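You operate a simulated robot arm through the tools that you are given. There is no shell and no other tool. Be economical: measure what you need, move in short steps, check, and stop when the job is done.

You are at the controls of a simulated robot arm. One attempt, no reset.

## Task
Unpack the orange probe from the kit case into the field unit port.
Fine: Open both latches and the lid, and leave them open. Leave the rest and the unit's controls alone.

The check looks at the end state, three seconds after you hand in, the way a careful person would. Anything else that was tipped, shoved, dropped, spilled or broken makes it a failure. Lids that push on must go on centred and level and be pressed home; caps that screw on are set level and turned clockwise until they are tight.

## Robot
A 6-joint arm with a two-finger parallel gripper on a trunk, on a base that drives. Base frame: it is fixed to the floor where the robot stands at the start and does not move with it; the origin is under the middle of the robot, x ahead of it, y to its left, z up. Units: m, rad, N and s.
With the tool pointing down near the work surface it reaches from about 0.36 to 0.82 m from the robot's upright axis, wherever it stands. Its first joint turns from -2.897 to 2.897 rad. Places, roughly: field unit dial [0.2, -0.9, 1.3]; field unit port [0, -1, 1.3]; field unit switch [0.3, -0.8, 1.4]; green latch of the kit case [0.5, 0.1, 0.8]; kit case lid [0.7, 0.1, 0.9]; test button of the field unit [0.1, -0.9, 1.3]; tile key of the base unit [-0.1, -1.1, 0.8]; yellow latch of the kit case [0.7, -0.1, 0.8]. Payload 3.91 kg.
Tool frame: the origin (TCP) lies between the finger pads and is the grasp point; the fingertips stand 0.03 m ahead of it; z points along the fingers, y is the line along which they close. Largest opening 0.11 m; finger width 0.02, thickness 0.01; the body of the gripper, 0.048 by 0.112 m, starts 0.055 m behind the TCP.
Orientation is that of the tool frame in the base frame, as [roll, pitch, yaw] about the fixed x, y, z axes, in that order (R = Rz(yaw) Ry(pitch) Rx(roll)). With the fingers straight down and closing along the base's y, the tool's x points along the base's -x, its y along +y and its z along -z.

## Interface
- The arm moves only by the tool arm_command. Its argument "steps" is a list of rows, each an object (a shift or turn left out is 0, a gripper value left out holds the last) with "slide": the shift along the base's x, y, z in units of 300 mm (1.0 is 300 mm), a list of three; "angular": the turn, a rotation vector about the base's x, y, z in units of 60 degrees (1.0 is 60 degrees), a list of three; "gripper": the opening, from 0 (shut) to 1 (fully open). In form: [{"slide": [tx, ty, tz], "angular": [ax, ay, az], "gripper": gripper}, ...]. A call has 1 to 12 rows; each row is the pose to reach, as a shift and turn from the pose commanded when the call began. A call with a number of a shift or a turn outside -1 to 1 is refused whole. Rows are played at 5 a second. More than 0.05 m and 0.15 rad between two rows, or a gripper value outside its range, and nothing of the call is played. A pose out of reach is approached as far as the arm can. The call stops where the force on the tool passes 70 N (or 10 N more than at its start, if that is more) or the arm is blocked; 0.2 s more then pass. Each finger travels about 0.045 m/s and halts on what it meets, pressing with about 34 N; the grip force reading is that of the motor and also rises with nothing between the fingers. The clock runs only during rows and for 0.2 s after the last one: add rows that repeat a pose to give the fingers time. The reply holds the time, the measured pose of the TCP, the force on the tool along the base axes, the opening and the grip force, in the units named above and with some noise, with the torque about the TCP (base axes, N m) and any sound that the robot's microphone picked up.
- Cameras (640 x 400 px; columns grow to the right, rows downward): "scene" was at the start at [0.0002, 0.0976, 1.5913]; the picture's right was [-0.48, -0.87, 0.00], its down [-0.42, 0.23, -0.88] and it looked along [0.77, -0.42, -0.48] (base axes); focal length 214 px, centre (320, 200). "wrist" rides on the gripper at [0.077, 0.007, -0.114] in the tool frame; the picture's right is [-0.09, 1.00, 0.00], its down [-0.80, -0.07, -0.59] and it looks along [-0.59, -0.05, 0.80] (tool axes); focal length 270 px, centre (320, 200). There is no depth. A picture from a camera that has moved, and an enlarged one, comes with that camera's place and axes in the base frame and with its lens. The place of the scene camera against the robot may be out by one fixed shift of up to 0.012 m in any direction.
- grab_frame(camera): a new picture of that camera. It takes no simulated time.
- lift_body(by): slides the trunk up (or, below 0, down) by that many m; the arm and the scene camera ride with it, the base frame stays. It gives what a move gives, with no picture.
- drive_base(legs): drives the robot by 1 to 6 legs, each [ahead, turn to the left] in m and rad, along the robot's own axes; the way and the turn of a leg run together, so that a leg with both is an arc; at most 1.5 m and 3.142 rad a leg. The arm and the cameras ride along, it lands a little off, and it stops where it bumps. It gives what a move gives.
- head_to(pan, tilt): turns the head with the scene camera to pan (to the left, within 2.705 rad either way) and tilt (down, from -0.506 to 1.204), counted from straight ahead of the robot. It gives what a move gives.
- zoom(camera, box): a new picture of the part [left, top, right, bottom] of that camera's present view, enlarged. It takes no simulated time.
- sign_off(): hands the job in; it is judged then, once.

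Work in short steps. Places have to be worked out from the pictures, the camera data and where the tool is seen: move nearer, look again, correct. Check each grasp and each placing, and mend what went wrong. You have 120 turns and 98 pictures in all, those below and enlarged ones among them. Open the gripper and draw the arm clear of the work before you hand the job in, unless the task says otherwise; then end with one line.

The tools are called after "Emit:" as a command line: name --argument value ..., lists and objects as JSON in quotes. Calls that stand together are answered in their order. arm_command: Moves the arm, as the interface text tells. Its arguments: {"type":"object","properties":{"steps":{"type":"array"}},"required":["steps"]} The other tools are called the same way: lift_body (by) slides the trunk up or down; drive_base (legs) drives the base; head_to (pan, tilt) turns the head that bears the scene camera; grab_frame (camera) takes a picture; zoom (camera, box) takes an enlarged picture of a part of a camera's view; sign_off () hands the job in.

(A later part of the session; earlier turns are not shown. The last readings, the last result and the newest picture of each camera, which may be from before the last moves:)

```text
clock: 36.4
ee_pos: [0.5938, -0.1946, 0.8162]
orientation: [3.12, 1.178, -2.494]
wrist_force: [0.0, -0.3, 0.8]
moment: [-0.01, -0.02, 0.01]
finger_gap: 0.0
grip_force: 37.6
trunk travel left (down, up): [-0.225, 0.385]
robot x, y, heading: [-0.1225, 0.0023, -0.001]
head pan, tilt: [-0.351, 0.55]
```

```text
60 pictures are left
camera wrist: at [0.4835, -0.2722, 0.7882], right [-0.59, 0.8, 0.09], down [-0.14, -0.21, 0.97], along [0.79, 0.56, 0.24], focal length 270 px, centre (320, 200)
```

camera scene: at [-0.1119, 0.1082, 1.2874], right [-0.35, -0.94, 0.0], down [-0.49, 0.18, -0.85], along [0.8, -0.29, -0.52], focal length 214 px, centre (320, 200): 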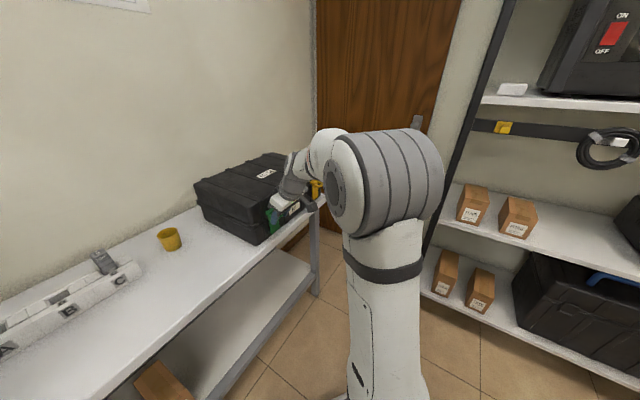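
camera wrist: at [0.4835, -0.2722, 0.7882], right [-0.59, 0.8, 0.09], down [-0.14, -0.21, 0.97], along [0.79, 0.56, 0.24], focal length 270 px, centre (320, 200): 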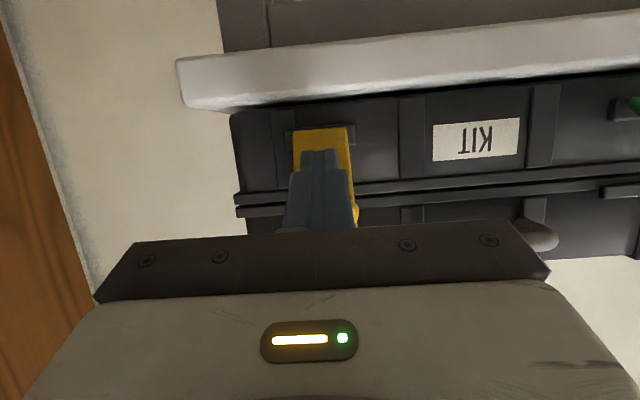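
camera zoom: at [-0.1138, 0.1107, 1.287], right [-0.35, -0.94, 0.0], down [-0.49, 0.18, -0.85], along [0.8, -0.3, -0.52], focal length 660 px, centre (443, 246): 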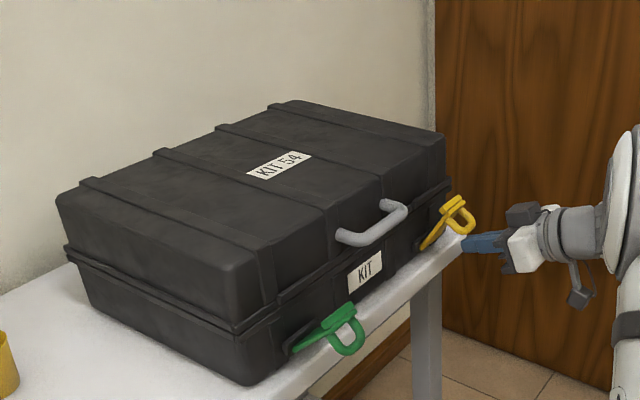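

Both latches are open, the yellow a bit less (slipped earlier). I back off and raise the closed fingers to push it down further.

Emit:
arm_command --steps '[{"slide": [-0.1, -0.08, 0.02], "gripper": 0}, {"slide": [-0.17, -0.135, 0.1], "gripper": 0}, {"slide": [-0.17, -0.135, 0.22], "gripper": 0}, {"slide": [-0.17, -0.135, 0.3], "gripper": 0}, {"slide": [-0.17, -0.135, 0.3], "gripper": 0}]'

Emit:
grab_frame --camera "wrist"

Emit:
zoom --camera "scene" --box '[270, 150, 350, 215]'

```text
clock: 37.6
ee_pos: [0.5416, -0.2366, 0.9058]
orientation: [3.121, 1.178, -2.494]
wrist_force: [0.1, -0.3, -1.1]
moment: [0.0, -0.02, 0.0]
finger_gap: 0.0
grip_force: 37.6
trunk travel left (down, up): [-0.225, 0.385]
robot x, y, heading: [-0.1199, 0.0025, 0.0]
head pan, tilt: [-0.351, 0.55]
```

```text
59 pictures are left
camera wrist: at [0.4307, -0.3135, 0.8786], right [-0.59, 0.8, 0.09], down [-0.14, -0.21, 0.97], along [0.8, 0.56, 0.24], focal length 270 px, centre (320, 200)
```

wrist: 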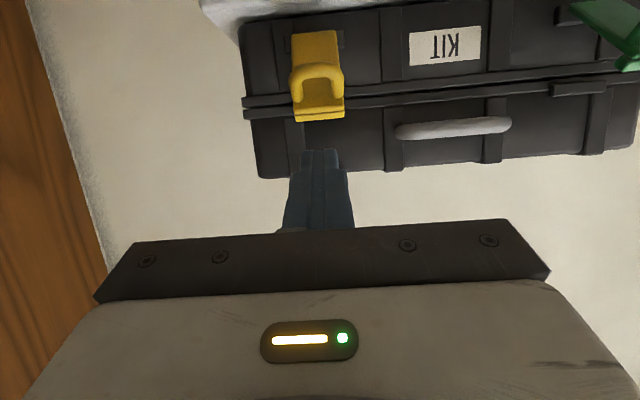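

```text
6.15 times, centred on (310, 182) of scene
camera zoom: at [-0.1142, 0.1108, 1.2871], right [-0.35, -0.94, 0.0], down [-0.49, 0.18, -0.85], along [0.8, -0.3, -0.52], focal length 1320 px, centre (382, 308)
```

zoom: 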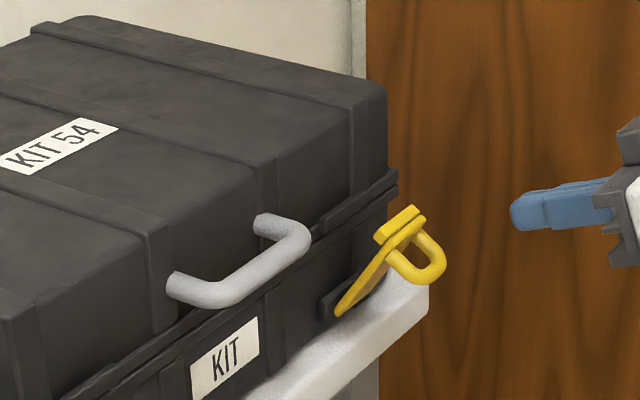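

The yellow plate is only about 40° open though it stays. I advance the closed fingers over its hook (z ≈ 0.868) and push straight down.

Emit:
arm_command --steps '[{"slide": [0.11, 0.088, 0], "gripper": 0}, {"slide": [0.222, 0.176, 0], "gripper": 0}, {"slide": [0.222, 0.176, -0.05], "gripper": 0}, {"slide": [0.222, 0.176, -0.1], "gripper": 0}, {"slide": [0.222, 0.176, -0.15], "gripper": 0}, {"slide": [0.222, 0.176, -0.18], "gripper": 0}]'

Emit:
zoom --camera "scene" --box '[270, 150, 350, 215]'

```text
clock: 38.9
ee_pos: [0.6038, -0.1895, 0.8768]
orientation: [-3.111, 1.199, -2.454]
wrist_force: [-27.0, -8.8, 29.1]
moment: [0.03, -0.23, 0.56]
finger_gap: 0.0003
grip_force: 37.8
trunk travel left (down, up): [-0.225, 0.385]
robot x, y, heading: [-0.1221, 0.0048, -0.004]
head pan, tilt: [-0.351, 0.55]
stopped in row 6: the force on the tool passed its limit (the readings are from after the stop); the commanded pose is now the measured one
```

```text
6.15 times, centred on (310, 182) of scene
camera zoom: at [-0.1206, 0.1107, 1.2874], right [-0.35, -0.94, 0.0], down [-0.49, 0.18, -0.86], along [0.8, -0.3, -0.52], focal length 1320 px, centre (382, 308)
```

zoom: 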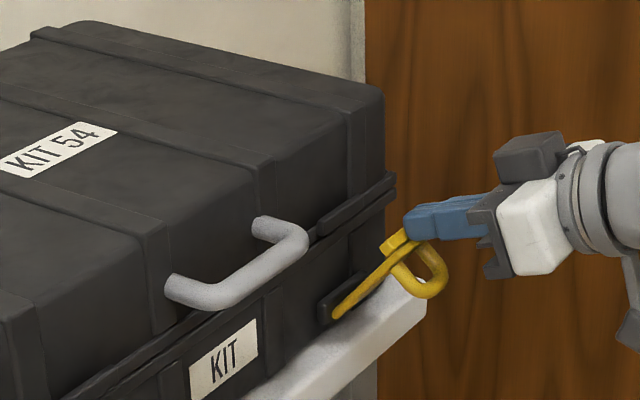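

It has moved further down; the finger pressed against it at a bad angle. I lift slightly and push again down with an outward component, following the arc.

Emit:
arm_command --steps '[{"slide": [0, 0, 0.03], "gripper": 0}, {"slide": [0.04, 0.03, 0.03], "gripper": 0}, {"slide": [0.02, 0.016, -0.02], "gripper": 0}, {"slide": [-0.01, -0.008, -0.06], "gripper": 0}, {"slide": [-0.04, -0.032, -0.1], "gripper": 0}, {"slide": [-0.06, -0.048, -0.14], "gripper": 0}, {"slide": [-0.06, -0.048, -0.14], "gripper": 0}]'

Emit:
zoom --camera "scene" --box '[270, 150, 350, 215]'

```text
clock: 39.7
ee_pos: [0.6139, -0.1849, 0.8851]
orientation: [-3.085, 1.208, -2.433]
wrist_force: [-18.5, -5.8, 29.7]
moment: [0.12, -0.37, 0.51]
finger_gap: 0.0
grip_force: 37.6
trunk travel left (down, up): [-0.225, 0.385]
robot x, y, heading: [-0.1199, 0.0044, -0.008]
head pan, tilt: [-0.351, 0.55]
stopped in row 3: the force on the tool passed its limit (the readings are from after the stop); the commanded pose is now the measured one
```

```text
6.15 times, centred on (310, 182) of scene
camera zoom: at [-0.1196, 0.1111, 1.287], right [-0.35, -0.94, 0.0], down [-0.49, 0.18, -0.85], along [0.8, -0.3, -0.52], focal length 1320 px, centre (382, 308)
```

zoom: 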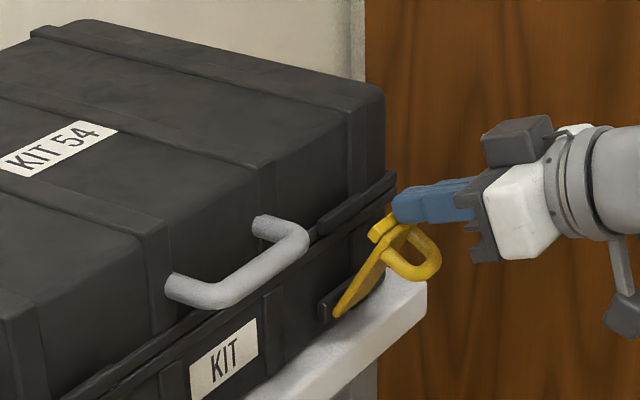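

The plate has a friction hinge and just follows the contact, so a push from the outside closes it. I'll instead put near-vertical closed fingers between the plate and the case and push it outward/down from inside; first retreat and re-orient.

Emit:
arm_command --steps '[{"slide": [-0.06, -0.048, 0.1], "gripper": 0}, {"slide": [-0.13, -0.1, 0.2], "angular": [-0.076, 0.096, -0.01], "gripper": 0}, {"slide": [-0.13, -0.1, 0.3], "angular": [-0.152, 0.192, -0.02], "gripper": 0}, {"slide": [-0.13, -0.1, 0.4], "angular": [-0.228, 0.288, -0.03], "gripper": 0}, {"slide": [-0.13, -0.1, 0.4], "angular": [-0.304, 0.384, -0.04], "gripper": 0}, {"slide": [-0.08, -0.05, 0.4], "angular": [-0.38, 0.48, -0.042], "gripper": 0}, {"slide": [-0.03, 0, 0.38], "angular": [-0.456, 0.576, -0.042], "gripper": 0}, {"slide": [0.0, 0.02, 0.35], "angular": [-0.535, 0.673, -0.042], "gripper": 0}, {"slide": [0.0, 0.02, 0.35], "angular": [-0.535, 0.673, -0.042], "gripper": 0}]'

Emit:
grab_frame --camera "wrist"

Emit:
zoom --camera "scene" --box '[260, 140, 350, 215]'

```text
clock: 41.7
ee_pos: [0.6178, -0.1785, 0.9822]
orientation: [-3.101, 0.297, -2.502]
wrist_force: [0.8, 0.3, -0.6]
moment: [0.01, 0.02, 0.02]
finger_gap: 0.0001
grip_force: 37.8
trunk travel left (down, up): [-0.225, 0.385]
robot x, y, heading: [-0.119, 0.0006, 0.001]
head pan, tilt: [-0.351, 0.55]
```

```text
55 pictures are left
camera wrist: at [0.5247, -0.2329, 1.0679], right [-0.52, 0.85, -0.01], down [0.5, 0.32, 0.8], along [0.69, 0.41, -0.59], focal length 270 px, centre (320, 200)
```

wrist: 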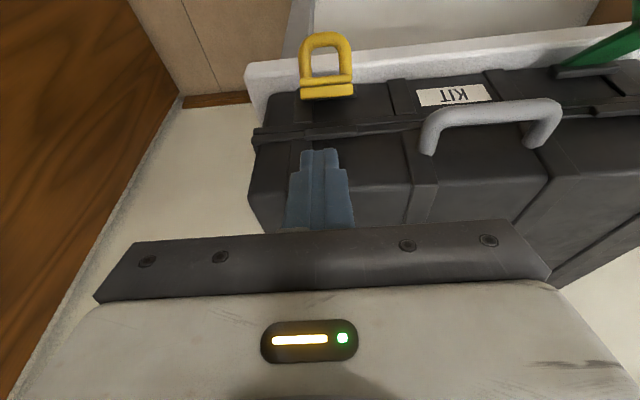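

```text
5.33 times, centred on (305, 178) of scene
camera zoom: at [-0.1139, 0.1108, 1.2871], right [-0.35, -0.94, 0.0], down [-0.49, 0.18, -0.85], along [0.8, -0.3, -0.52], focal length 1144 px, centre (400, 320)
```

zoom: 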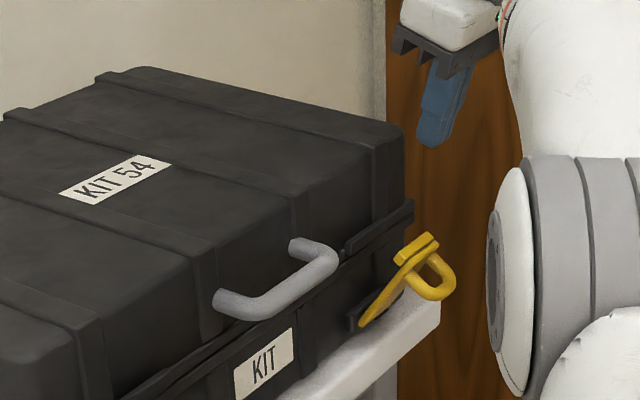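

The hook's inner edge is at n≈0.385 and the lid rim at n≈0.418, a gap the closed fingertips (0.02) fit into. I move over it and descend.

Emit:
arm_command --steps '[{"slide": [0.053, 0.043, 0], "gripper": 0}, {"slide": [0.053, 0.043, -0.1], "gripper": 0}, {"slide": [0.053, 0.043, -0.2], "gripper": 0}, {"slide": [0.053, 0.043, -0.28], "gripper": 0}, {"slide": [0.053, 0.043, -0.28], "gripper": 0}]'

Emit:
grab_frame --camera "wrist"

Emit:
zoom --camera "scene" --box '[260, 140, 350, 215]'

```text
clock: 42.9
ee_pos: [0.6327, -0.1658, 0.898]
orientation: [-3.101, 0.299, -2.5]
wrist_force: [-3.2, -2.8, 8.4]
moment: [-0.09, 0.12, -0.04]
finger_gap: 0.0001
grip_force: 37.8
trunk travel left (down, up): [-0.225, 0.385]
robot x, y, heading: [-0.122, 0.006, -0.008]
head pan, tilt: [-0.351, 0.55]
```

```text
53 pictures are left
camera wrist: at [0.5401, -0.2196, 0.9845], right [-0.52, 0.85, -0.01], down [0.5, 0.32, 0.81], along [0.69, 0.41, -0.59], focal length 270 px, centre (320, 200)
```

wrist: 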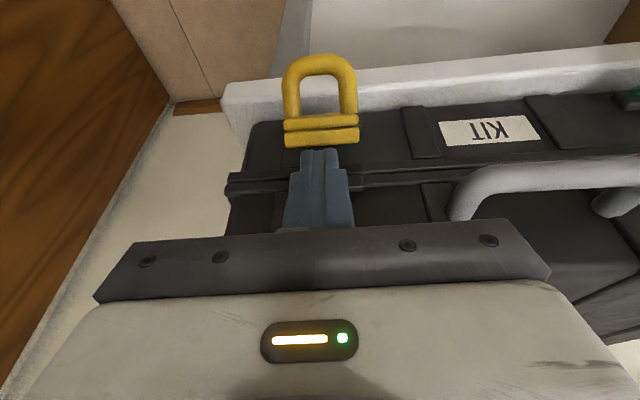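

```text
5.33 times, centred on (305, 178) of scene
camera zoom: at [-0.1154, 0.1106, 1.2873], right [-0.35, -0.94, 0.0], down [-0.49, 0.18, -0.85], along [0.8, -0.3, -0.52], focal length 1144 px, centre (400, 320)
```

zoom: 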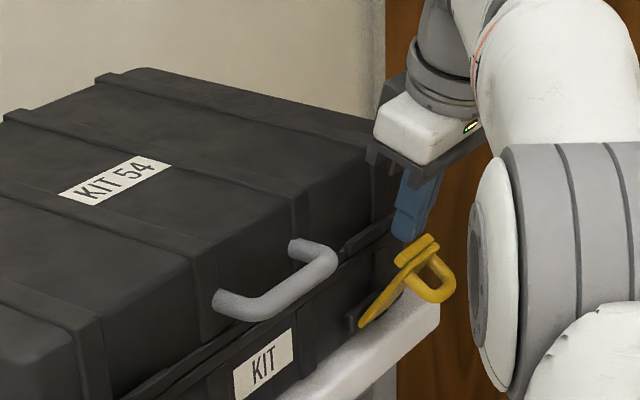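

The tip is just inside the hook. I push outward and down along the arc.

Emit:
arm_command --steps '[{"slide": [-0.013, -0.01, -0.04], "gripper": 0}, {"slide": [-0.039, -0.031, -0.073], "gripper": 0}, {"slide": [-0.065, -0.052, -0.117], "gripper": 0}, {"slide": [-0.086, -0.068, -0.167], "gripper": 0}, {"slide": [-0.091, -0.073, -0.2], "gripper": 0}]'

Emit:
grab_frame --camera "wrist"

Emit:
zoom --camera "scene" --box '[260, 140, 350, 215]'

```text
clock: 44.1
ee_pos: [0.6047, -0.1859, 0.8367]
orientation: [-3.101, 0.299, -2.501]
wrist_force: [-0.5, -0.9, -0.4]
moment: [0.01, -0.02, -0.06]
finger_gap: 0.0001
grip_force: 37.8
trunk travel left (down, up): [-0.225, 0.385]
robot x, y, heading: [-0.1187, 0.0033, -0.0]
head pan, tilt: [-0.351, 0.55]
```

```text
51 pictures are left
camera wrist: at [0.5123, -0.241, 0.9232], right [-0.52, 0.85, -0.01], down [0.5, 0.32, 0.81], along [0.69, 0.41, -0.59], focal length 270 px, centre (320, 200)
```

wrist: 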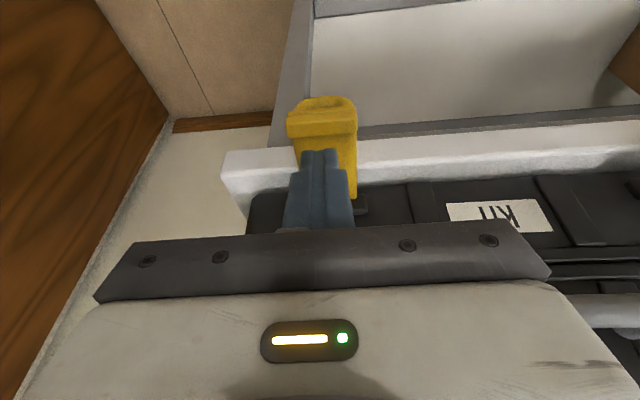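

```text
5.33 times, centred on (305, 178) of scene
camera zoom: at [-0.1143, 0.1108, 1.2871], right [-0.35, -0.94, 0.0], down [-0.49, 0.18, -0.85], along [0.8, -0.3, -0.52], focal length 1144 px, centre (400, 320)
```

zoom: 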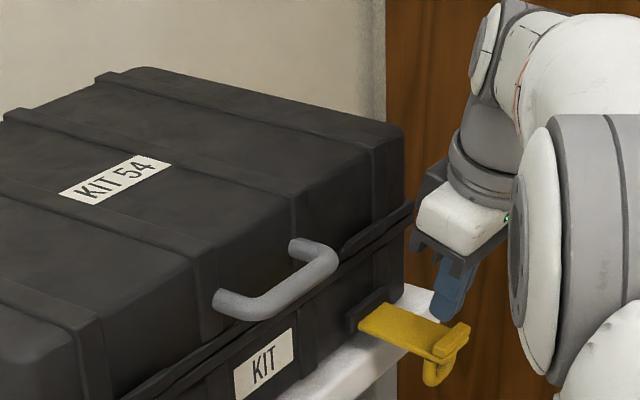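

The yellow latch is fully open at about 90°. I do the same to the green latch (about 60°): lift, move over it, and look.

Emit:
arm_command --steps '[{"slide": [0, 0, 0.16], "gripper": 0}, {"slide": [0, 0, 0.32], "gripper": 0}, {"slide": [0, 0, 0.48], "gripper": 0}, {"slide": [-0.088, 0.114, 0.5], "gripper": 0}, {"slide": [-0.177, 0.227, 0.5], "gripper": 0}, {"slide": [-0.265, 0.341, 0.5], "gripper": 0}, {"slide": [-0.353, 0.455, 0.5], "gripper": 0}, {"slide": [-0.442, 0.568, 0.45], "gripper": 0}, {"slide": [-0.53, 0.682, 0.35], "gripper": 0}, {"slide": [-0.53, 0.682, 0.35], "gripper": 0}]'

Emit:
grab_frame --camera "wrist"

Emit:
zoom --camera "scene" --box '[220, 140, 360, 250]'

```text
refused: row 9 steps farther than a row can; nothing moved
```

```text
49 pictures are left
camera wrist: at [0.5123, -0.241, 0.9232], right [-0.52, 0.85, -0.01], down [0.5, 0.32, 0.81], along [0.69, 0.41, -0.59], focal length 270 px, centre (320, 200)
```

wrist: 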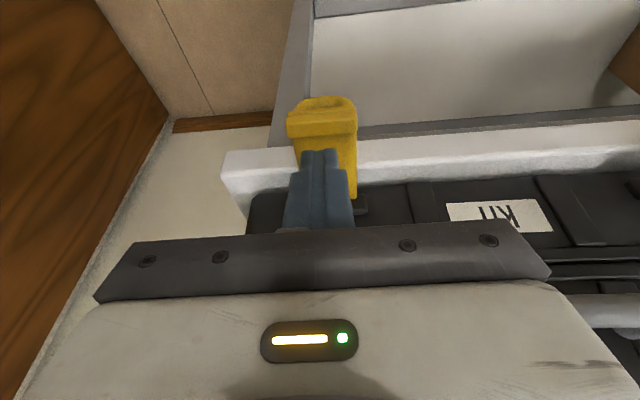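

```text
3.64 times, centred on (290, 195) of scene
camera zoom: at [-0.1143, 0.1108, 1.2871], right [-0.35, -0.94, 0.0], down [-0.49, 0.18, -0.85], along [0.8, -0.3, -0.52], focal length 780 px, centre (429, 218)
```

zoom: 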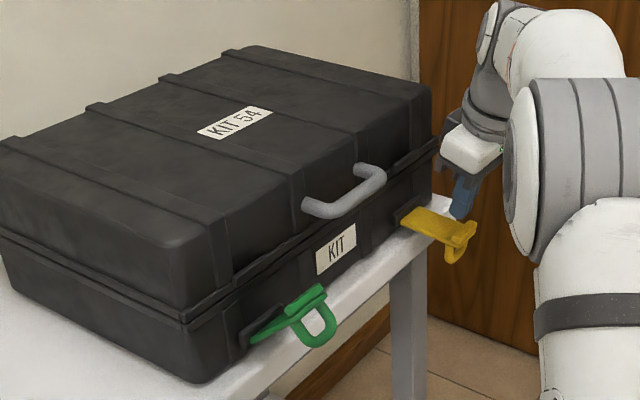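

One row was too long; I resend with smaller steps.

Emit:
arm_command --steps '[{"slide": [0, 0, 0.16], "gripper": 0}, {"slide": [0, 0, 0.32], "gripper": 0}, {"slide": [0, 0, 0.45], "gripper": 0}, {"slide": [-0.088, 0.114, 0.45], "gripper": 0}, {"slide": [-0.177, 0.227, 0.45], "gripper": 0}, {"slide": [-0.265, 0.341, 0.45], "gripper": 0}, {"slide": [-0.353, 0.455, 0.45], "gripper": 0}, {"slide": [-0.442, 0.568, 0.42], "gripper": 0}, {"slide": [-0.53, 0.682, 0.4], "gripper": 0}, {"slide": [-0.53, 0.682, 0.35], "gripper": 0}, {"slide": [-0.53, 0.682, 0.35], "gripper": 0}]'

Emit:
grab_frame --camera "wrist"

Emit:
zoom --camera "scene" --box '[220, 140, 360, 250]'

```text
clock: 46.5
ee_pos: [0.4473, 0.0202, 0.9394]
orientation: [-3.101, 0.3, -2.5]
wrist_force: [-0.6, -0.3, -0.2]
moment: [-0.02, 0.0, 0.01]
finger_gap: 0.0001
grip_force: 37.5
trunk travel left (down, up): [-0.225, 0.385]
robot x, y, heading: [-0.1201, 0.0055, 0.0]
head pan, tilt: [-0.351, 0.55]
```

```text
47 pictures are left
camera wrist: at [0.3541, -0.0357, 1.0267], right [-0.52, 0.85, -0.01], down [0.5, 0.32, 0.81], along [0.69, 0.41, -0.59], focal length 270 px, centre (320, 200)
```

wrist: 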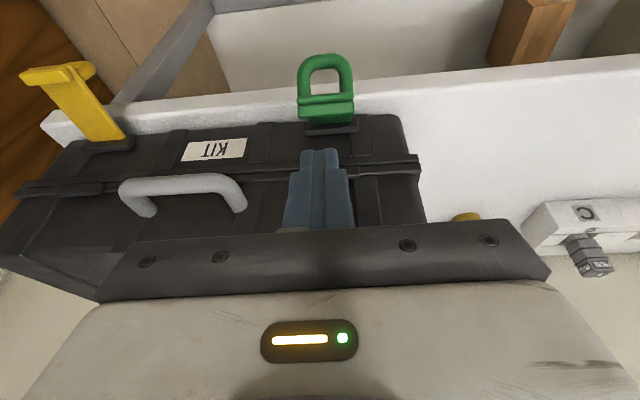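

```text
3.64 times, centred on (290, 195) of scene
camera zoom: at [-0.1142, 0.1108, 1.2871], right [-0.35, -0.94, 0.0], down [-0.49, 0.18, -0.85], along [0.8, -0.3, -0.52], focal length 780 px, centre (429, 218)
```

zoom: 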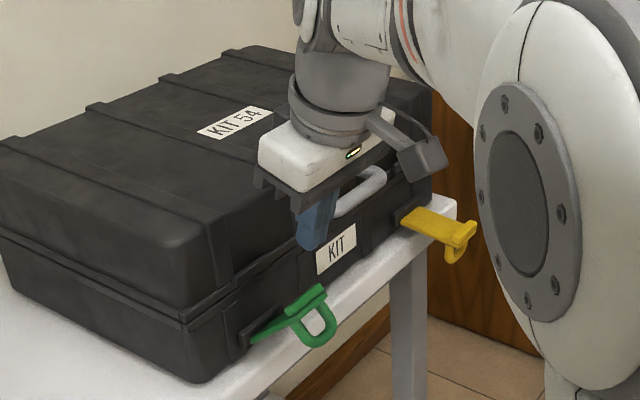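

The hook is at n≈0.38; I shift the tip just inside it, lower it, then push outward and down.

Emit:
arm_command --steps '[{"slide": [0.065, 0.052, 0], "gripper": 0}, {"slide": [0.065, 0.052, -0.1], "gripper": 0}, {"slide": [0.065, 0.052, -0.19], "gripper": 0}, {"slide": [0.039, 0.031, -0.23], "gripper": 0}, {"slide": [0.013, 0.01, -0.28], "gripper": 0}, {"slide": [-0.01, -0.008, -0.33], "gripper": 0}, {"slide": [-0.02, -0.016, -0.345], "gripper": 0}]'

Emit:
zoom --camera "scene" --box '[220, 140, 360, 250]'

```text
clock: 48.1
ee_pos: [0.4412, 0.0133, 0.8384]
orientation: [-3.101, 0.3, -2.5]
wrist_force: [0.1, 0.4, -0.3]
moment: [-0.03, 0.02, -0.02]
finger_gap: 0.0002
grip_force: 38.1
trunk travel left (down, up): [-0.225, 0.385]
robot x, y, heading: [-0.1201, 0.0064, -0.008]
head pan, tilt: [-0.351, 0.55]
```

```text
3.64 times, centred on (290, 195) of scene
camera zoom: at [-0.1143, 0.1108, 1.2871], right [-0.35, -0.94, 0.0], down [-0.49, 0.18, -0.85], along [0.8, -0.3, -0.52], focal length 780 px, centre (429, 218)
```

zoom: 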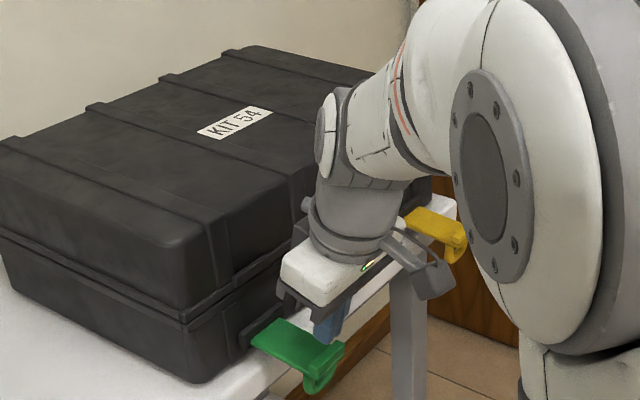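

Both latches are now fully open. Next is the lid: I raise the arm, straighten the tool, then turn it -90° so the fingers close across the handle bar.

Emit:
arm_command --steps '[{"slide": [-0.02, -0.02, 0.14], "gripper": 0}, {"slide": [-0.03, -0.03, 0.29], "gripper": 0}, {"slide": [-0.03, -0.03, 0.44], "angular": [-0.06, 0.075, 0], "gripper": 0}, {"slide": [-0.03, -0.03, 0.59], "angular": [-0.12, 0.15, 0], "gripper": 1}, {"slide": [-0.03, -0.03, 0.74], "angular": [-0.178, 0.224, 0], "gripper": 1}, {"slide": [-0.03, -0.03, 0.87], "angular": [-0.178, 0.224, 0], "gripper": 1}, {"slide": [-0.03, -0.03, 0.87], "angular": [-0.178, 0.224, 0], "gripper": 1}]'

Emit:
arm_command --steps '[{"angular": [0, 0, -0.14]}, {"angular": [0, 0, -0.28]}, {"angular": [0, 0, -0.42]}, {"angular": [0, 0, -0.56]}, {"angular": [0, 0, -0.7]}, {"angular": [0, 0, -0.84]}, {"angular": [0, 0, -0.98]}, {"angular": [0, 0, -0.98]}]'

Emit:
grab_frame --camera "wrist"

Emit:
grab_frame --camera "scene"

```text
clock: 49.7
ee_pos: [0.4301, 0.0045, 1.0999]
orientation: [-3.092, -0.001, -2.5]
wrist_force: [0.1, -0.5, -0.1]
moment: [-0.01, 0.01, 0.0]
finger_gap: 0.0862
grip_force: 0.1
trunk travel left (down, up): [-0.225, 0.385]
robot x, y, heading: [-0.1159, 0.0039, -0.002]
head pan, tilt: [-0.351, 0.55]
```

```text
clock: 51.5
ee_pos: [0.4314, 0.0032, 1.1001]
orientation: [-3.093, -0.002, 2.758]
wrist_force: [0.6, -0.2, 0.2]
moment: [0.02, 0.0, -0.01]
finger_gap: 0.1101
grip_force: 0.0
trunk travel left (down, up): [-0.225, 0.385]
robot x, y, heading: [-0.124, 0.0017, -0.004]
head pan, tilt: [-0.351, 0.55]
```

```text
44 pictures are left
camera wrist: at [0.365, 0.0447, 1.2138], right [0.45, 0.89, -0.05], down [0.73, -0.34, 0.6], along [0.51, -0.31, -0.8], focal length 270 px, centre (320, 200)
```

wrist: 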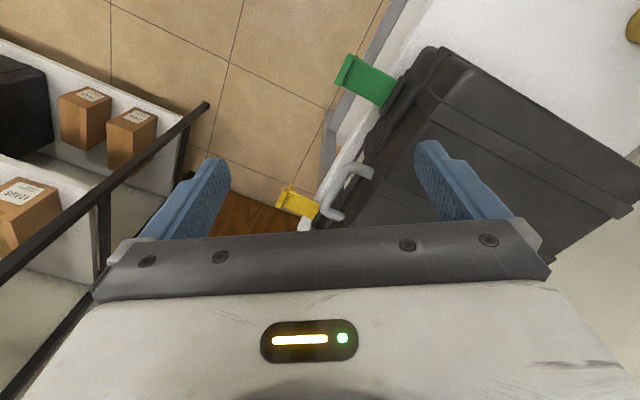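

```text
43 pictures are left
camera scene: at [-0.1143, 0.1108, 1.2871], right [-0.35, -0.94, 0.0], down [-0.49, 0.18, -0.85], along [0.8, -0.3, -0.52], focal length 214 px, centre (320, 200)
```

scene: 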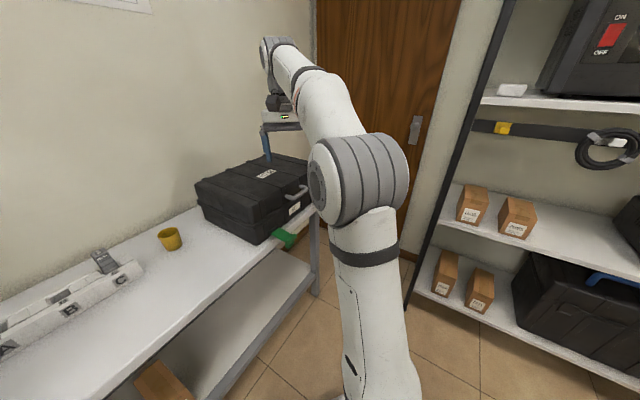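

Another ~30° of turn is needed. I finish it, drive forward 0.12 m so that the far lid arc stays in reach, and measure the handle and lid.

Emit:
arm_command --steps '[{"angular": [0, 0, -0.13]}, {"angular": [0, 0, -0.26]}, {"angular": [0, 0, -0.39]}, {"angular": [0, 0, -0.493]}, {"angular": [0, 0, -0.493]}]'

Emit:
drive_base --legs '[[0.12, 0]]'

Emit:
zoom --camera "wrist" --box '[240, 0, 640, 250]'

Emit:
zoom --camera "scene" --box '[160, 120, 360, 260]'

```text
clock: 52.7
ee_pos: [0.4321, 0.004, 1.0997]
orientation: [-3.094, -0.001, 2.241]
wrist_force: [-0.3, -0.1, 0.8]
moment: [0.01, -0.01, 0.01]
finger_gap: 0.1101
grip_force: 0.0
trunk travel left (down, up): [-0.225, 0.385]
robot x, y, heading: [-0.1222, 0.0006, -0.004]
head pan, tilt: [-0.351, 0.55]
```

```text
clock: 53.9
ee_pos: [0.5504, 0.0037, 1.1005]
orientation: [-3.093, -0.002, 2.242]
wrist_force: [-0.1, 1.2, 0.4]
moment: [-0.02, -0.01, -0.01]
finger_gap: 0.1096
grip_force: 0.0
trunk travel left (down, up): [-0.225, 0.385]
robot x, y, heading: [-0.0025, 0.0018, -0.002]
head pan, tilt: [-0.351, 0.55]
```

```text
1.60 times, centred on (440, 125) of wrist
camera zoom: at [0.5126, 0.0719, 1.214], right [0.83, 0.55, -0.05], down [0.47, -0.65, 0.6], along [0.3, -0.52, -0.8], focal length 432 px, centre (128, 320)
```

zoom: 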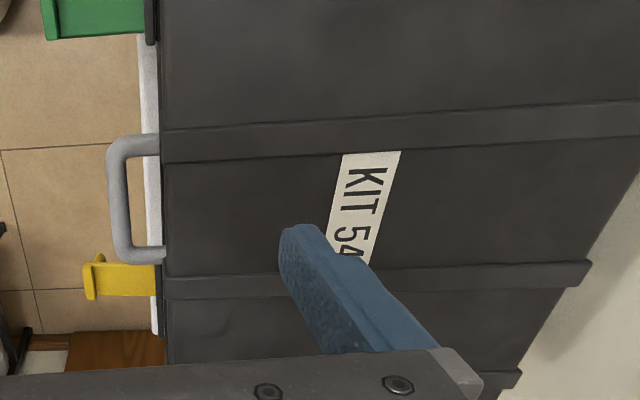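

```text
2.86 times, centred on (260, 190) of scene
camera zoom: at [0.0047, 0.1104, 1.2871], right [-0.35, -0.94, 0.0], down [-0.49, 0.18, -0.85], along [0.8, -0.3, -0.52], focal length 613 px, centre (491, 229)
```

zoom: 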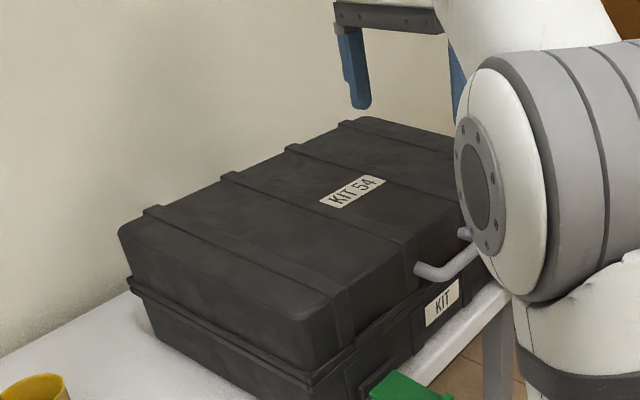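

The handle bar is at about (0.564, -0.046, 0.895), with the lid about 0.28 m deep and its hinge near (0.805, 0.135, 0.875). I move to a pre-grasp in front of the handle, with the tool nearly horizontal and one finger above, one below.

Emit:
arm_command --steps '[{"slide": [-0.052, -0.089, 0], "angular": [0.08, -0.106, -0.003], "gripper": 0.6}, {"slide": [-0.104, -0.178, 0], "angular": [0.159, -0.212, -0.006], "gripper": 0.6}, {"slide": [-0.155, -0.267, 0], "angular": [0.239, -0.318, -0.009]}, {"slide": [-0.207, -0.356, 0], "angular": [0.318, -0.424, -0.012]}, {"slide": [-0.207, -0.356, -0.1], "angular": [0.398, -0.53, -0.015]}, {"slide": [-0.207, -0.356, -0.2], "angular": [0.478, -0.637, -0.018]}, {"slide": [-0.207, -0.356, -0.3], "angular": [0.557, -0.743, -0.021]}, {"slide": [-0.207, -0.356, -0.4], "angular": [0.637, -0.849, -0.024]}, {"slide": [-0.207, -0.356, -0.5], "angular": [0.716, -0.955, -0.027]}, {"slide": [-0.207, -0.356, -0.568], "angular": [0.716, -0.955, -0.027]}, {"slide": [-0.207, -0.356, -0.568], "angular": [0.716, -0.955, -0.027]}]'

Emit:
grab_frame --camera "wrist"

Emit:
zoom --camera "scene" --box '[160, 120, 360, 260]'

```text
clock: 56.3
ee_pos: [0.4882, -0.1045, 0.9293]
orientation: [1.942, 0.011, 2.203]
wrist_force: [-0.3, 0.3, 0.3]
moment: [0.0, 0.0, 0.03]
finger_gap: 0.0661
grip_force: 0.1
trunk travel left (down, up): [-0.225, 0.385]
robot x, y, heading: [-0.0017, 0.0009, -0.004]
head pan, tilt: [-0.351, 0.55]
```

```text
40 pictures are left
camera wrist: at [0.3585, -0.1028, 0.9752], right [0.34, 0.15, 0.93], down [0.0, -0.99, 0.16], along [0.94, -0.05, -0.33], focal length 270 px, centre (320, 200)
```

wrist: 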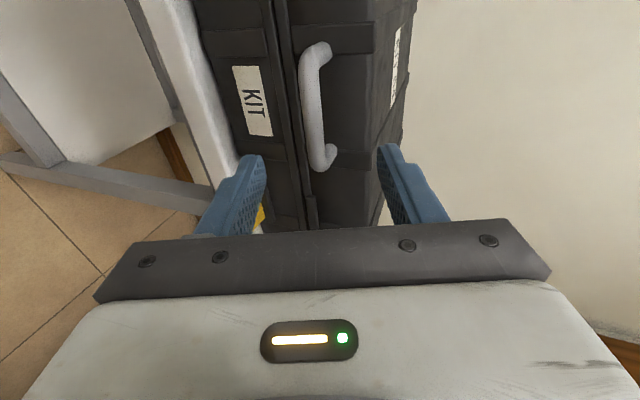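

```text
2.86 times, centred on (260, 190) of scene
camera zoom: at [0.0047, 0.1103, 1.2871], right [-0.35, -0.94, 0.0], down [-0.49, 0.18, -0.85], along [0.8, -0.3, -0.52], focal length 613 px, centre (491, 229)
```

zoom: 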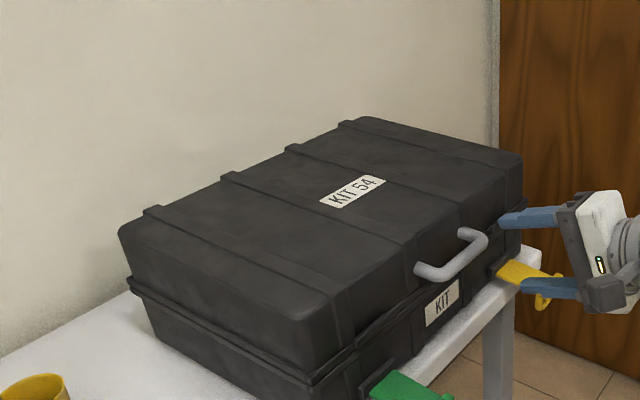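

The bar is confirmed at z≈0.888, centred between the fingers. I advance so that the bar sits about 1 cm inside the tips, then close.

Emit:
arm_command --steps '[{"slide": [0.063, 0.056, -0.037]}, {"slide": [0.126, 0.111, -0.073]}, {"slide": [0.19, 0.167, -0.11]}, {"slide": [0.19, 0.167, -0.11]}, {"slide": [0.19, 0.167, -0.11], "gripper": 0}, {"slide": [0.19, 0.167, -0.11], "gripper": 0}, {"slide": [0.19, 0.167, -0.11], "gripper": 0}, {"slide": [0.19, 0.167, -0.11], "gripper": 0}]'

Emit:
grab_frame --camera "wrist"

```text
clock: 58.1
ee_pos: [0.5443, -0.0539, 0.8973]
orientation: [1.942, 0.012, 2.202]
wrist_force: [-4.0, -2.1, -3.0]
moment: [-0.28, 0.19, 0.1]
finger_gap: 0.0158
grip_force: 39.7
trunk travel left (down, up): [-0.225, 0.385]
robot x, y, heading: [-0.0011, 0.0006, -0.003]
head pan, tilt: [-0.351, 0.55]
```

```text
38 pictures are left
camera wrist: at [0.4152, -0.0518, 0.9432], right [0.34, 0.15, 0.93], down [0.0, -0.99, 0.16], along [0.94, -0.05, -0.33], focal length 270 px, centre (320, 200)
```

wrist: 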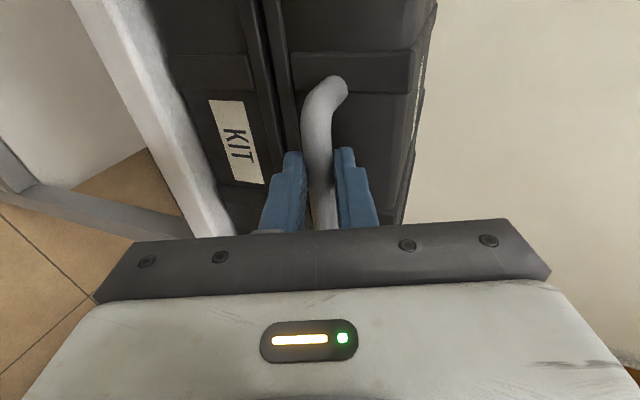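

The bar is held (gap 0.016). I lift along the lid's arc with the tool co-rotating, first 21°.

Emit:
arm_command --steps '[{"slide": [0.0136, 0.0102, 0.13], "angular": [-0.07, 0.0933, 0], "gripper": 0}, {"slide": [0.0397, 0.0298, 0.257], "angular": [-0.14, 0.187, 0], "gripper": 0}, {"slide": [0.0781, 0.0586, 0.38], "angular": [-0.21, 0.28, 0], "gripper": 0}, {"slide": [0.0781, 0.0586, 0.38], "angular": [-0.21, 0.28, 0], "gripper": 0}]'

Emit:
grab_frame --camera "scene"

```text
clock: 59.1
ee_pos: [0.5714, -0.0332, 1.0077]
orientation: [2.311, 0.012, 2.21]
wrist_force: [21.9, 20.6, -17.6]
moment: [-0.1, -0.25, 0.53]
finger_gap: 0.0156
grip_force: 44.8
trunk travel left (down, up): [-0.225, 0.385]
robot x, y, heading: [-0.0033, 0.002, -0.004]
head pan, tilt: [-0.351, 0.55]
```

```text
37 pictures are left
camera scene: at [0.0089, 0.1127, 1.2867], right [-0.35, -0.94, 0.0], down [-0.49, 0.18, -0.85], along [0.8, -0.3, -0.52], focal length 214 px, centre (320, 200)
```

scene: 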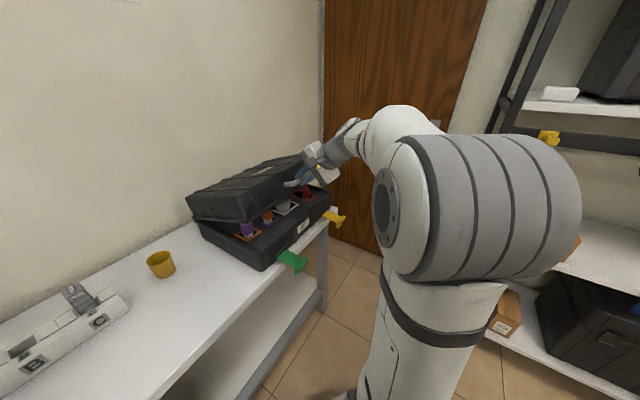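

The lid is opening and the contents show. The force says the lid wants slightly more forward motion; I continue with that bias.

Emit:
arm_command --steps '[{"slide": [0.066, 0.049, 0.11], "angular": [-0.07, 0.0933, 0], "gripper": 0}, {"slide": [0.129, 0.097, 0.217], "angular": [-0.14, 0.187, 0], "gripper": 0}, {"slide": [0.203, 0.152, 0.314], "angular": [-0.21, 0.28, 0], "gripper": 0}, {"slide": [0.203, 0.152, 0.314], "angular": [-0.21, 0.28, 0], "gripper": 0}]'

```text
clock: 60.1
ee_pos: [0.6278, 0.0098, 1.1059]
orientation: [2.674, 0.02, 2.214]
wrist_force: [-8.6, -1.3, 6.0]
moment: [-0.96, -0.66, 0.14]
finger_gap: 0.0156
grip_force: 45.4
trunk travel left (down, up): [-0.225, 0.385]
robot x, y, heading: [-0.0024, 0.0074, -0.002]
head pan, tilt: [-0.351, 0.55]
```

Forces are low now. Continue the arc to about 63°.

Emit:
arm_command --steps '[{"slide": [0.08, 0.06, 0.085], "angular": [-0.07, 0.0933, 0], "gripper": 0}, {"slide": [0.167, 0.126, 0.158], "angular": [-0.14, 0.187, 0], "gripper": 0}, {"slide": [0.261, 0.196, 0.217], "angular": [-0.21, 0.28, 0], "gripper": 0}, {"slide": [0.261, 0.196, 0.217], "angular": [-0.21, 0.28, 0], "gripper": 0}]'

Emit:
grab_frame --camera "scene"

```text
clock: 61.1
ee_pos: [0.6556, 0.0478, 1.1189]
orientation: [2.989, 0.013, 2.212]
wrist_force: [27.7, -39.0, 1.9]
moment: [-0.17, -0.2, 0.29]
finger_gap: 0.0162
grip_force: 44.8
out of reach, approached as far as the arm can: row 2, 3, 4
trunk travel left (down, up): [-0.225, 0.385]
robot x, y, heading: [-0.0016, 0.0048, -0.001]
head pan, tilt: [-0.351, 0.55]
```

```text
36 pictures are left
camera scene: at [0.009, 0.1051, 1.2875], right [-0.35, -0.94, 0.0], down [-0.49, 0.19, -0.85], along [0.8, -0.29, -0.53], focal length 214 px, centre (320, 200)
```

scene: 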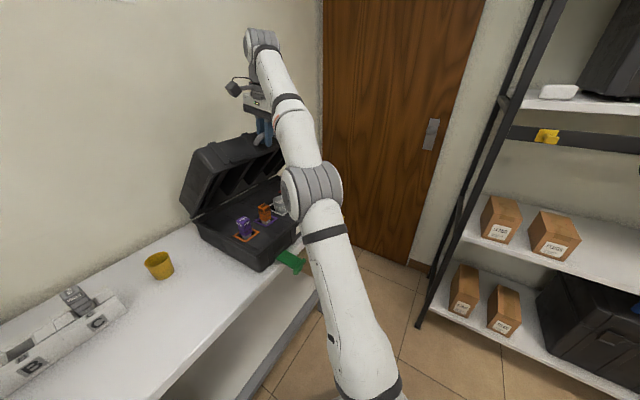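

The arm is near full stretch with the vertical tool. I tilt the tool back by about 0.35 rad around the bar to bring the wrist closer, and recover the sideways drift.

Emit:
arm_command --steps '[{"slide": [0.01, -0.013, 0], "angular": [0.07, -0.0933, 0], "gripper": 0}, {"slide": [0.02, -0.026, 0], "angular": [0.14, -0.187, 0], "gripper": 0}, {"slide": [0.029, -0.039, 0.01], "angular": [0.21, -0.28, 0], "gripper": 0}, {"slide": [0.029, -0.039, 0.01], "angular": [0.24, -0.32, 0], "gripper": 0}]'

```text
clock: 62.1
ee_pos: [0.6565, 0.0498, 1.1227]
orientation: [2.566, 0.015, 2.216]
wrist_force: [-12.6, 28.0, -11.4]
moment: [-0.2, -0.11, 0.89]
finger_gap: 0.0157
grip_force: 44.8
trunk travel left (down, up): [-0.225, 0.385]
robot x, y, heading: [-0.0002, 0.0023, -0.007]
head pan, tilt: [-0.351, 0.55]
```

Now the force reads slightly the other way sideways. I ease that and continue along the arc with the tilt held.

Emit:
arm_command --steps '[{"slide": [-0.012, 0.016, 0], "gripper": 0}, {"slide": [0.076, 0.082, 0.063], "gripper": 0}, {"slide": [0.167, 0.15, 0.113], "gripper": 0}, {"slide": [0.263, 0.222, 0.15], "gripper": 0}, {"slide": [0.263, 0.222, 0.15], "gripper": 0}]'

Emit:
grab_frame --camera "scene"

```text
clock: 63.3
ee_pos: [0.7141, 0.0949, 1.1578]
orientation: [2.553, 0.022, 2.201]
wrist_force: [7.1, -48.8, 50.0]
moment: [-1.56, -0.09, 0.12]
finger_gap: 0.0157
grip_force: 45.0
out of reach, approached as far as the arm can: row 4, 5
trunk travel left (down, up): [-0.225, 0.385]
robot x, y, heading: [-0.0011, 0.0062, 0.001]
head pan, tilt: [-0.351, 0.55]
```

```text
35 pictures are left
camera scene: at [0.0009, 0.1032, 1.2884], right [-0.35, -0.94, -0.01], down [-0.49, 0.19, -0.85], along [0.8, -0.29, -0.52], focal length 214 px, centre (320, 200)
```

scene: 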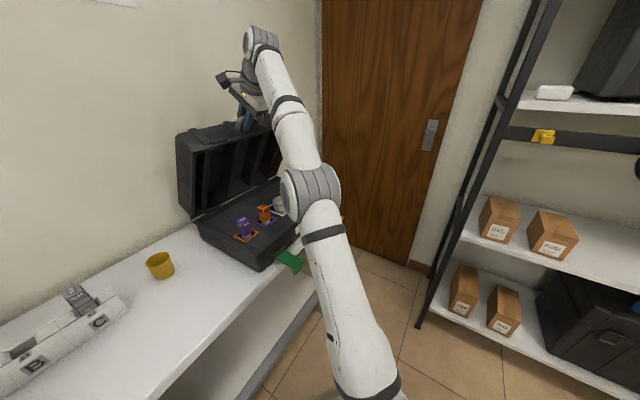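

The lid is at about 75-80°. I tilt the tool back further so the wrist comes nearer, then push on.

Emit:
arm_command --steps '[{"slide": [0, 0, -0.01], "angular": [0.07, -0.0933, 0], "gripper": 0}, {"slide": [0, 0, -0.01], "angular": [0.14, -0.187, 0], "gripper": 0}, {"slide": [0, 0, -0.01], "angular": [0.21, -0.28, 0], "gripper": 0}, {"slide": [0.05, 0.04, 0], "angular": [0.26, -0.347, 0], "gripper": 0}, {"slide": [0.05, 0.04, 0], "angular": [0.26, -0.347, 0], "gripper": 0}]'

```text
clock: 64.2
ee_pos: [0.7177, 0.0998, 1.1654]
orientation: [2.137, 0.032, 2.188]
wrist_force: [1.6, -20.4, 26.3]
moment: [-0.14, -0.7, -0.6]
finger_gap: 0.0168
grip_force: 45.7
trunk travel left (down, up): [-0.225, 0.385]
robot x, y, heading: [0.0001, -0.0009, -0.004]
head pan, tilt: [-0.351, 0.55]
stopped in row 4: the force on the tool passed its limit (the readings are from after the stop); the commanded pose is now the measured one
```

Tool tilt is now about 1.0 rad, lid near 78°. I push it on back past vertical.

Emit:
arm_command --steps '[{"slide": [0.053, 0.04, 0.03], "gripper": 0}, {"slide": [0.107, 0.08, 0.045], "gripper": 0}, {"slide": [0.16, 0.12, 0.05], "gripper": 0}, {"slide": [0.213, 0.16, 0.05], "gripper": 0}, {"slide": [0.213, 0.16, 0.05], "gripper": 0}]'

Emit:
grab_frame --camera "scene"

```text
clock: 65.4
ee_pos: [0.7803, 0.1465, 1.1845]
orientation: [2.13, 0.033, 2.189]
wrist_force: [10.8, -26.9, 52.7]
moment: [0.46, 0.54, 0.26]
finger_gap: 0.0167
grip_force: 45.1
trunk travel left (down, up): [-0.225, 0.385]
robot x, y, heading: [-0.002, 0.0058, -0.005]
head pan, tilt: [-0.351, 0.55]
```

```text
34 pictures are left
camera scene: at [0.0009, 0.1054, 1.2879], right [-0.35, -0.94, -0.01], down [-0.49, 0.19, -0.85], along [0.8, -0.29, -0.52], focal length 214 px, centre (320, 200)
```

scene: 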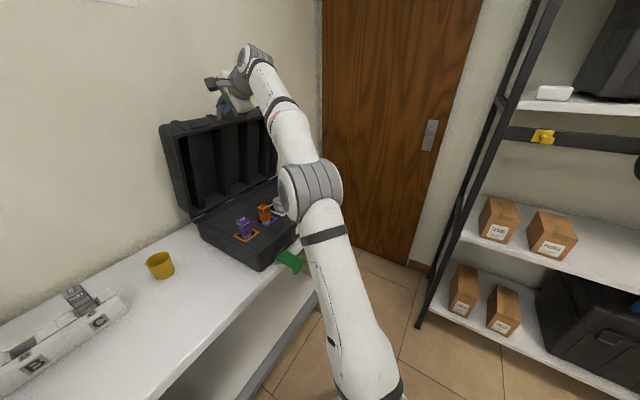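

The lid is around vertical or past it. I push a bit further, easing upward.

Emit:
arm_command --steps '[{"slide": [0, 0, 0.03], "gripper": 0}, {"slide": [0.053, 0.04, 0.04], "gripper": 0}, {"slide": [0.107, 0.08, 0.03], "gripper": 0}, {"slide": [0.107, 0.08, 0.03], "gripper": 0}]'

Emit:
grab_frame --camera "scene"

```text
clock: 66.2
ee_pos: [0.7953, 0.1577, 1.1863]
orientation: [2.124, 0.039, 2.178]
wrist_force: [8.6, -11.9, 18.9]
moment: [-0.26, -0.7, -0.84]
finger_gap: 0.0169
grip_force: 45.1
out of reach, approached as far as the arm can: row 2, 3
trunk travel left (down, up): [-0.225, 0.385]
robot x, y, heading: [-0.0013, 0.0032, -0.009]
head pan, tilt: [-0.351, 0.55]
stopped in row 3: the force on the tool passed its limit (the readings are from after the stop); the commanded pose is now the measured one
```

```text
33 pictures are left
camera scene: at [0.0042, 0.108, 1.2868], right [-0.35, -0.94, 0.0], down [-0.49, 0.18, -0.85], along [0.8, -0.3, -0.52], focal length 214 px, centre (320, 200)
```

scene: 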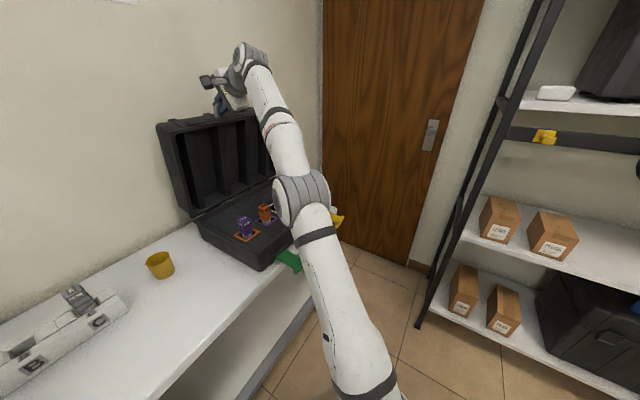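

The lid leans past vertical and meets resistance. I open the gripper, back off along the tool axis, and check that it stays.

Emit:
arm_command --steps '[{"gripper": 0.5}, {"gripper": 0.5}, {"gripper": 0.5}, {"slide": [-0.05, -0.038, 0.05], "gripper": 0.5}, {"slide": [-0.1, -0.075, 0.12], "gripper": 0.5}, {"slide": [-0.2, -0.15, 0.16], "gripper": 0.5}, {"slide": [-0.3, -0.225, 0.2], "gripper": 0.5}, {"slide": [-0.4, -0.3, 0.2], "gripper": 0.5}]'

Emit:
grab_frame --camera "scene"

Emit:
grab_frame --camera "wrist"

```text
clock: 68.0
ee_pos: [0.6745, 0.0723, 1.2422]
orientation: [2.134, 0.038, 2.183]
wrist_force: [1.2, 0.0, -0.5]
moment: [0.0, -0.01, 0.02]
finger_gap: 0.0548
grip_force: 0.1
trunk travel left (down, up): [-0.225, 0.385]
robot x, y, heading: [0.002, 0.006, -0.009]
head pan, tilt: [-0.351, 0.55]
```

```text
32 pictures are left
camera scene: at [0.0054, 0.1105, 1.2872], right [-0.35, -0.94, 0.0], down [-0.49, 0.18, -0.85], along [0.8, -0.3, -0.52], focal length 214 px, centre (320, 200)
```

scene: 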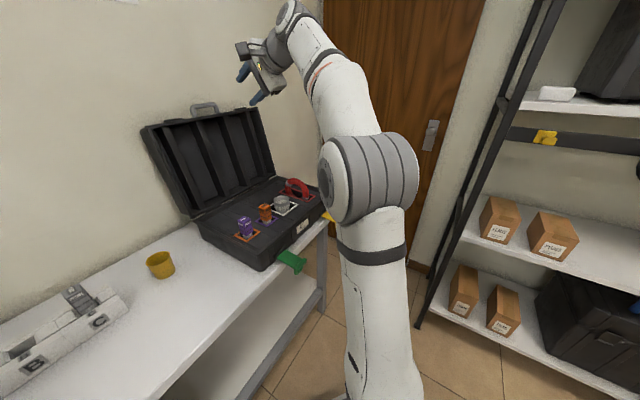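

```text
31 pictures are left
camera wrist: at [0.553, 0.0837, 1.3061], right [0.47, 0.26, 0.84], down [0.01, -0.96, 0.29], along [0.88, -0.12, -0.45], focal length 270 px, centre (320, 200)
```

wrist: 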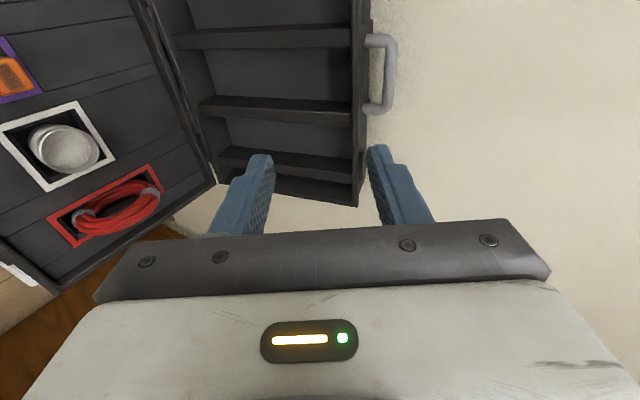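

The lid stays open by itself. Now the contents: I zoom in.

Emit:
zoom --camera "scene" --box '[220, 165, 340, 250]'

Emit:
arm_command --steps '[{"slide": [-0.08, -0.03, 0], "angular": [-0.08, 0.106, 0]}, {"slide": [-0.16, -0.06, 0], "angular": [-0.159, 0.212, 0]}, {"slide": [-0.24, -0.1, 0], "angular": [-0.239, 0.318, 0]}, {"slide": [-0.3, -0.14, -0.02], "angular": [-0.318, 0.424, 0]}, {"slide": [-0.35, -0.18, -0.05], "angular": [-0.398, 0.53, 0]}, {"slide": [-0.36, -0.2, -0.08], "angular": [-0.478, 0.637, 0]}, {"slide": [-0.36, -0.2, -0.1], "angular": [-0.557, 0.743, 0]}, {"slide": [-0.36, -0.2, -0.1], "angular": [-0.577, 0.77, 0]}]'

Emit:
grab_frame --camera "wrist"

```text
4.71 times, centred on (280, 208) of scene
camera zoom: at [0.0054, 0.1105, 1.2872], right [-0.35, -0.94, 0.0], down [-0.49, 0.18, -0.85], along [0.8, -0.3, -0.52], focal length 1009 px, centre (508, 165)
```

zoom: 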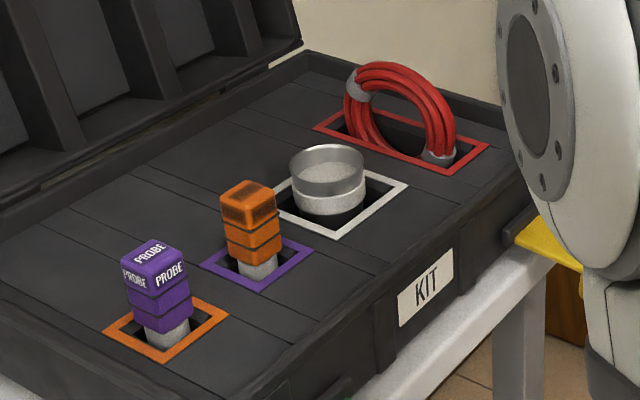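

```text
clock: 69.8
ee_pos: [0.5443, 0.0092, 1.1624]
orientation: [3.14, 0.049, 2.228]
wrist_force: [0.3, -1.6, -0.1]
moment: [0.0, 0.0, -0.02]
finger_gap: 0.0551
grip_force: 0.2
out of reach, approached as far as the arm can: row 6, 7, 8
trunk travel left (down, up): [-0.225, 0.385]
robot x, y, heading: [0.0005, 0.0038, -0.008]
head pan, tilt: [-0.351, 0.55]
```

```text
29 pictures are left
camera wrist: at [0.4993, 0.0792, 1.2721], right [0.84, 0.54, 0.01], down [0.41, -0.65, 0.63], along [0.34, -0.53, -0.77], focal length 270 px, centre (320, 200)
```

wrist: 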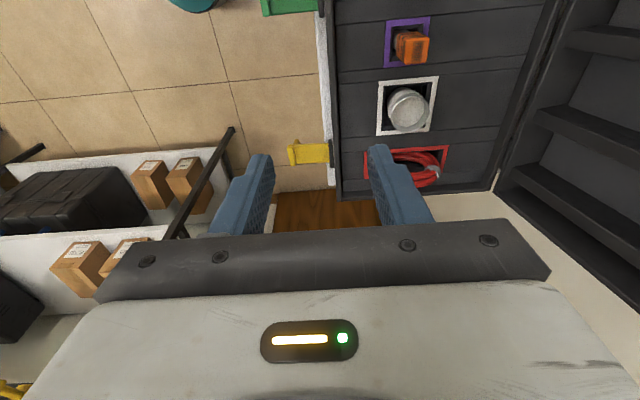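

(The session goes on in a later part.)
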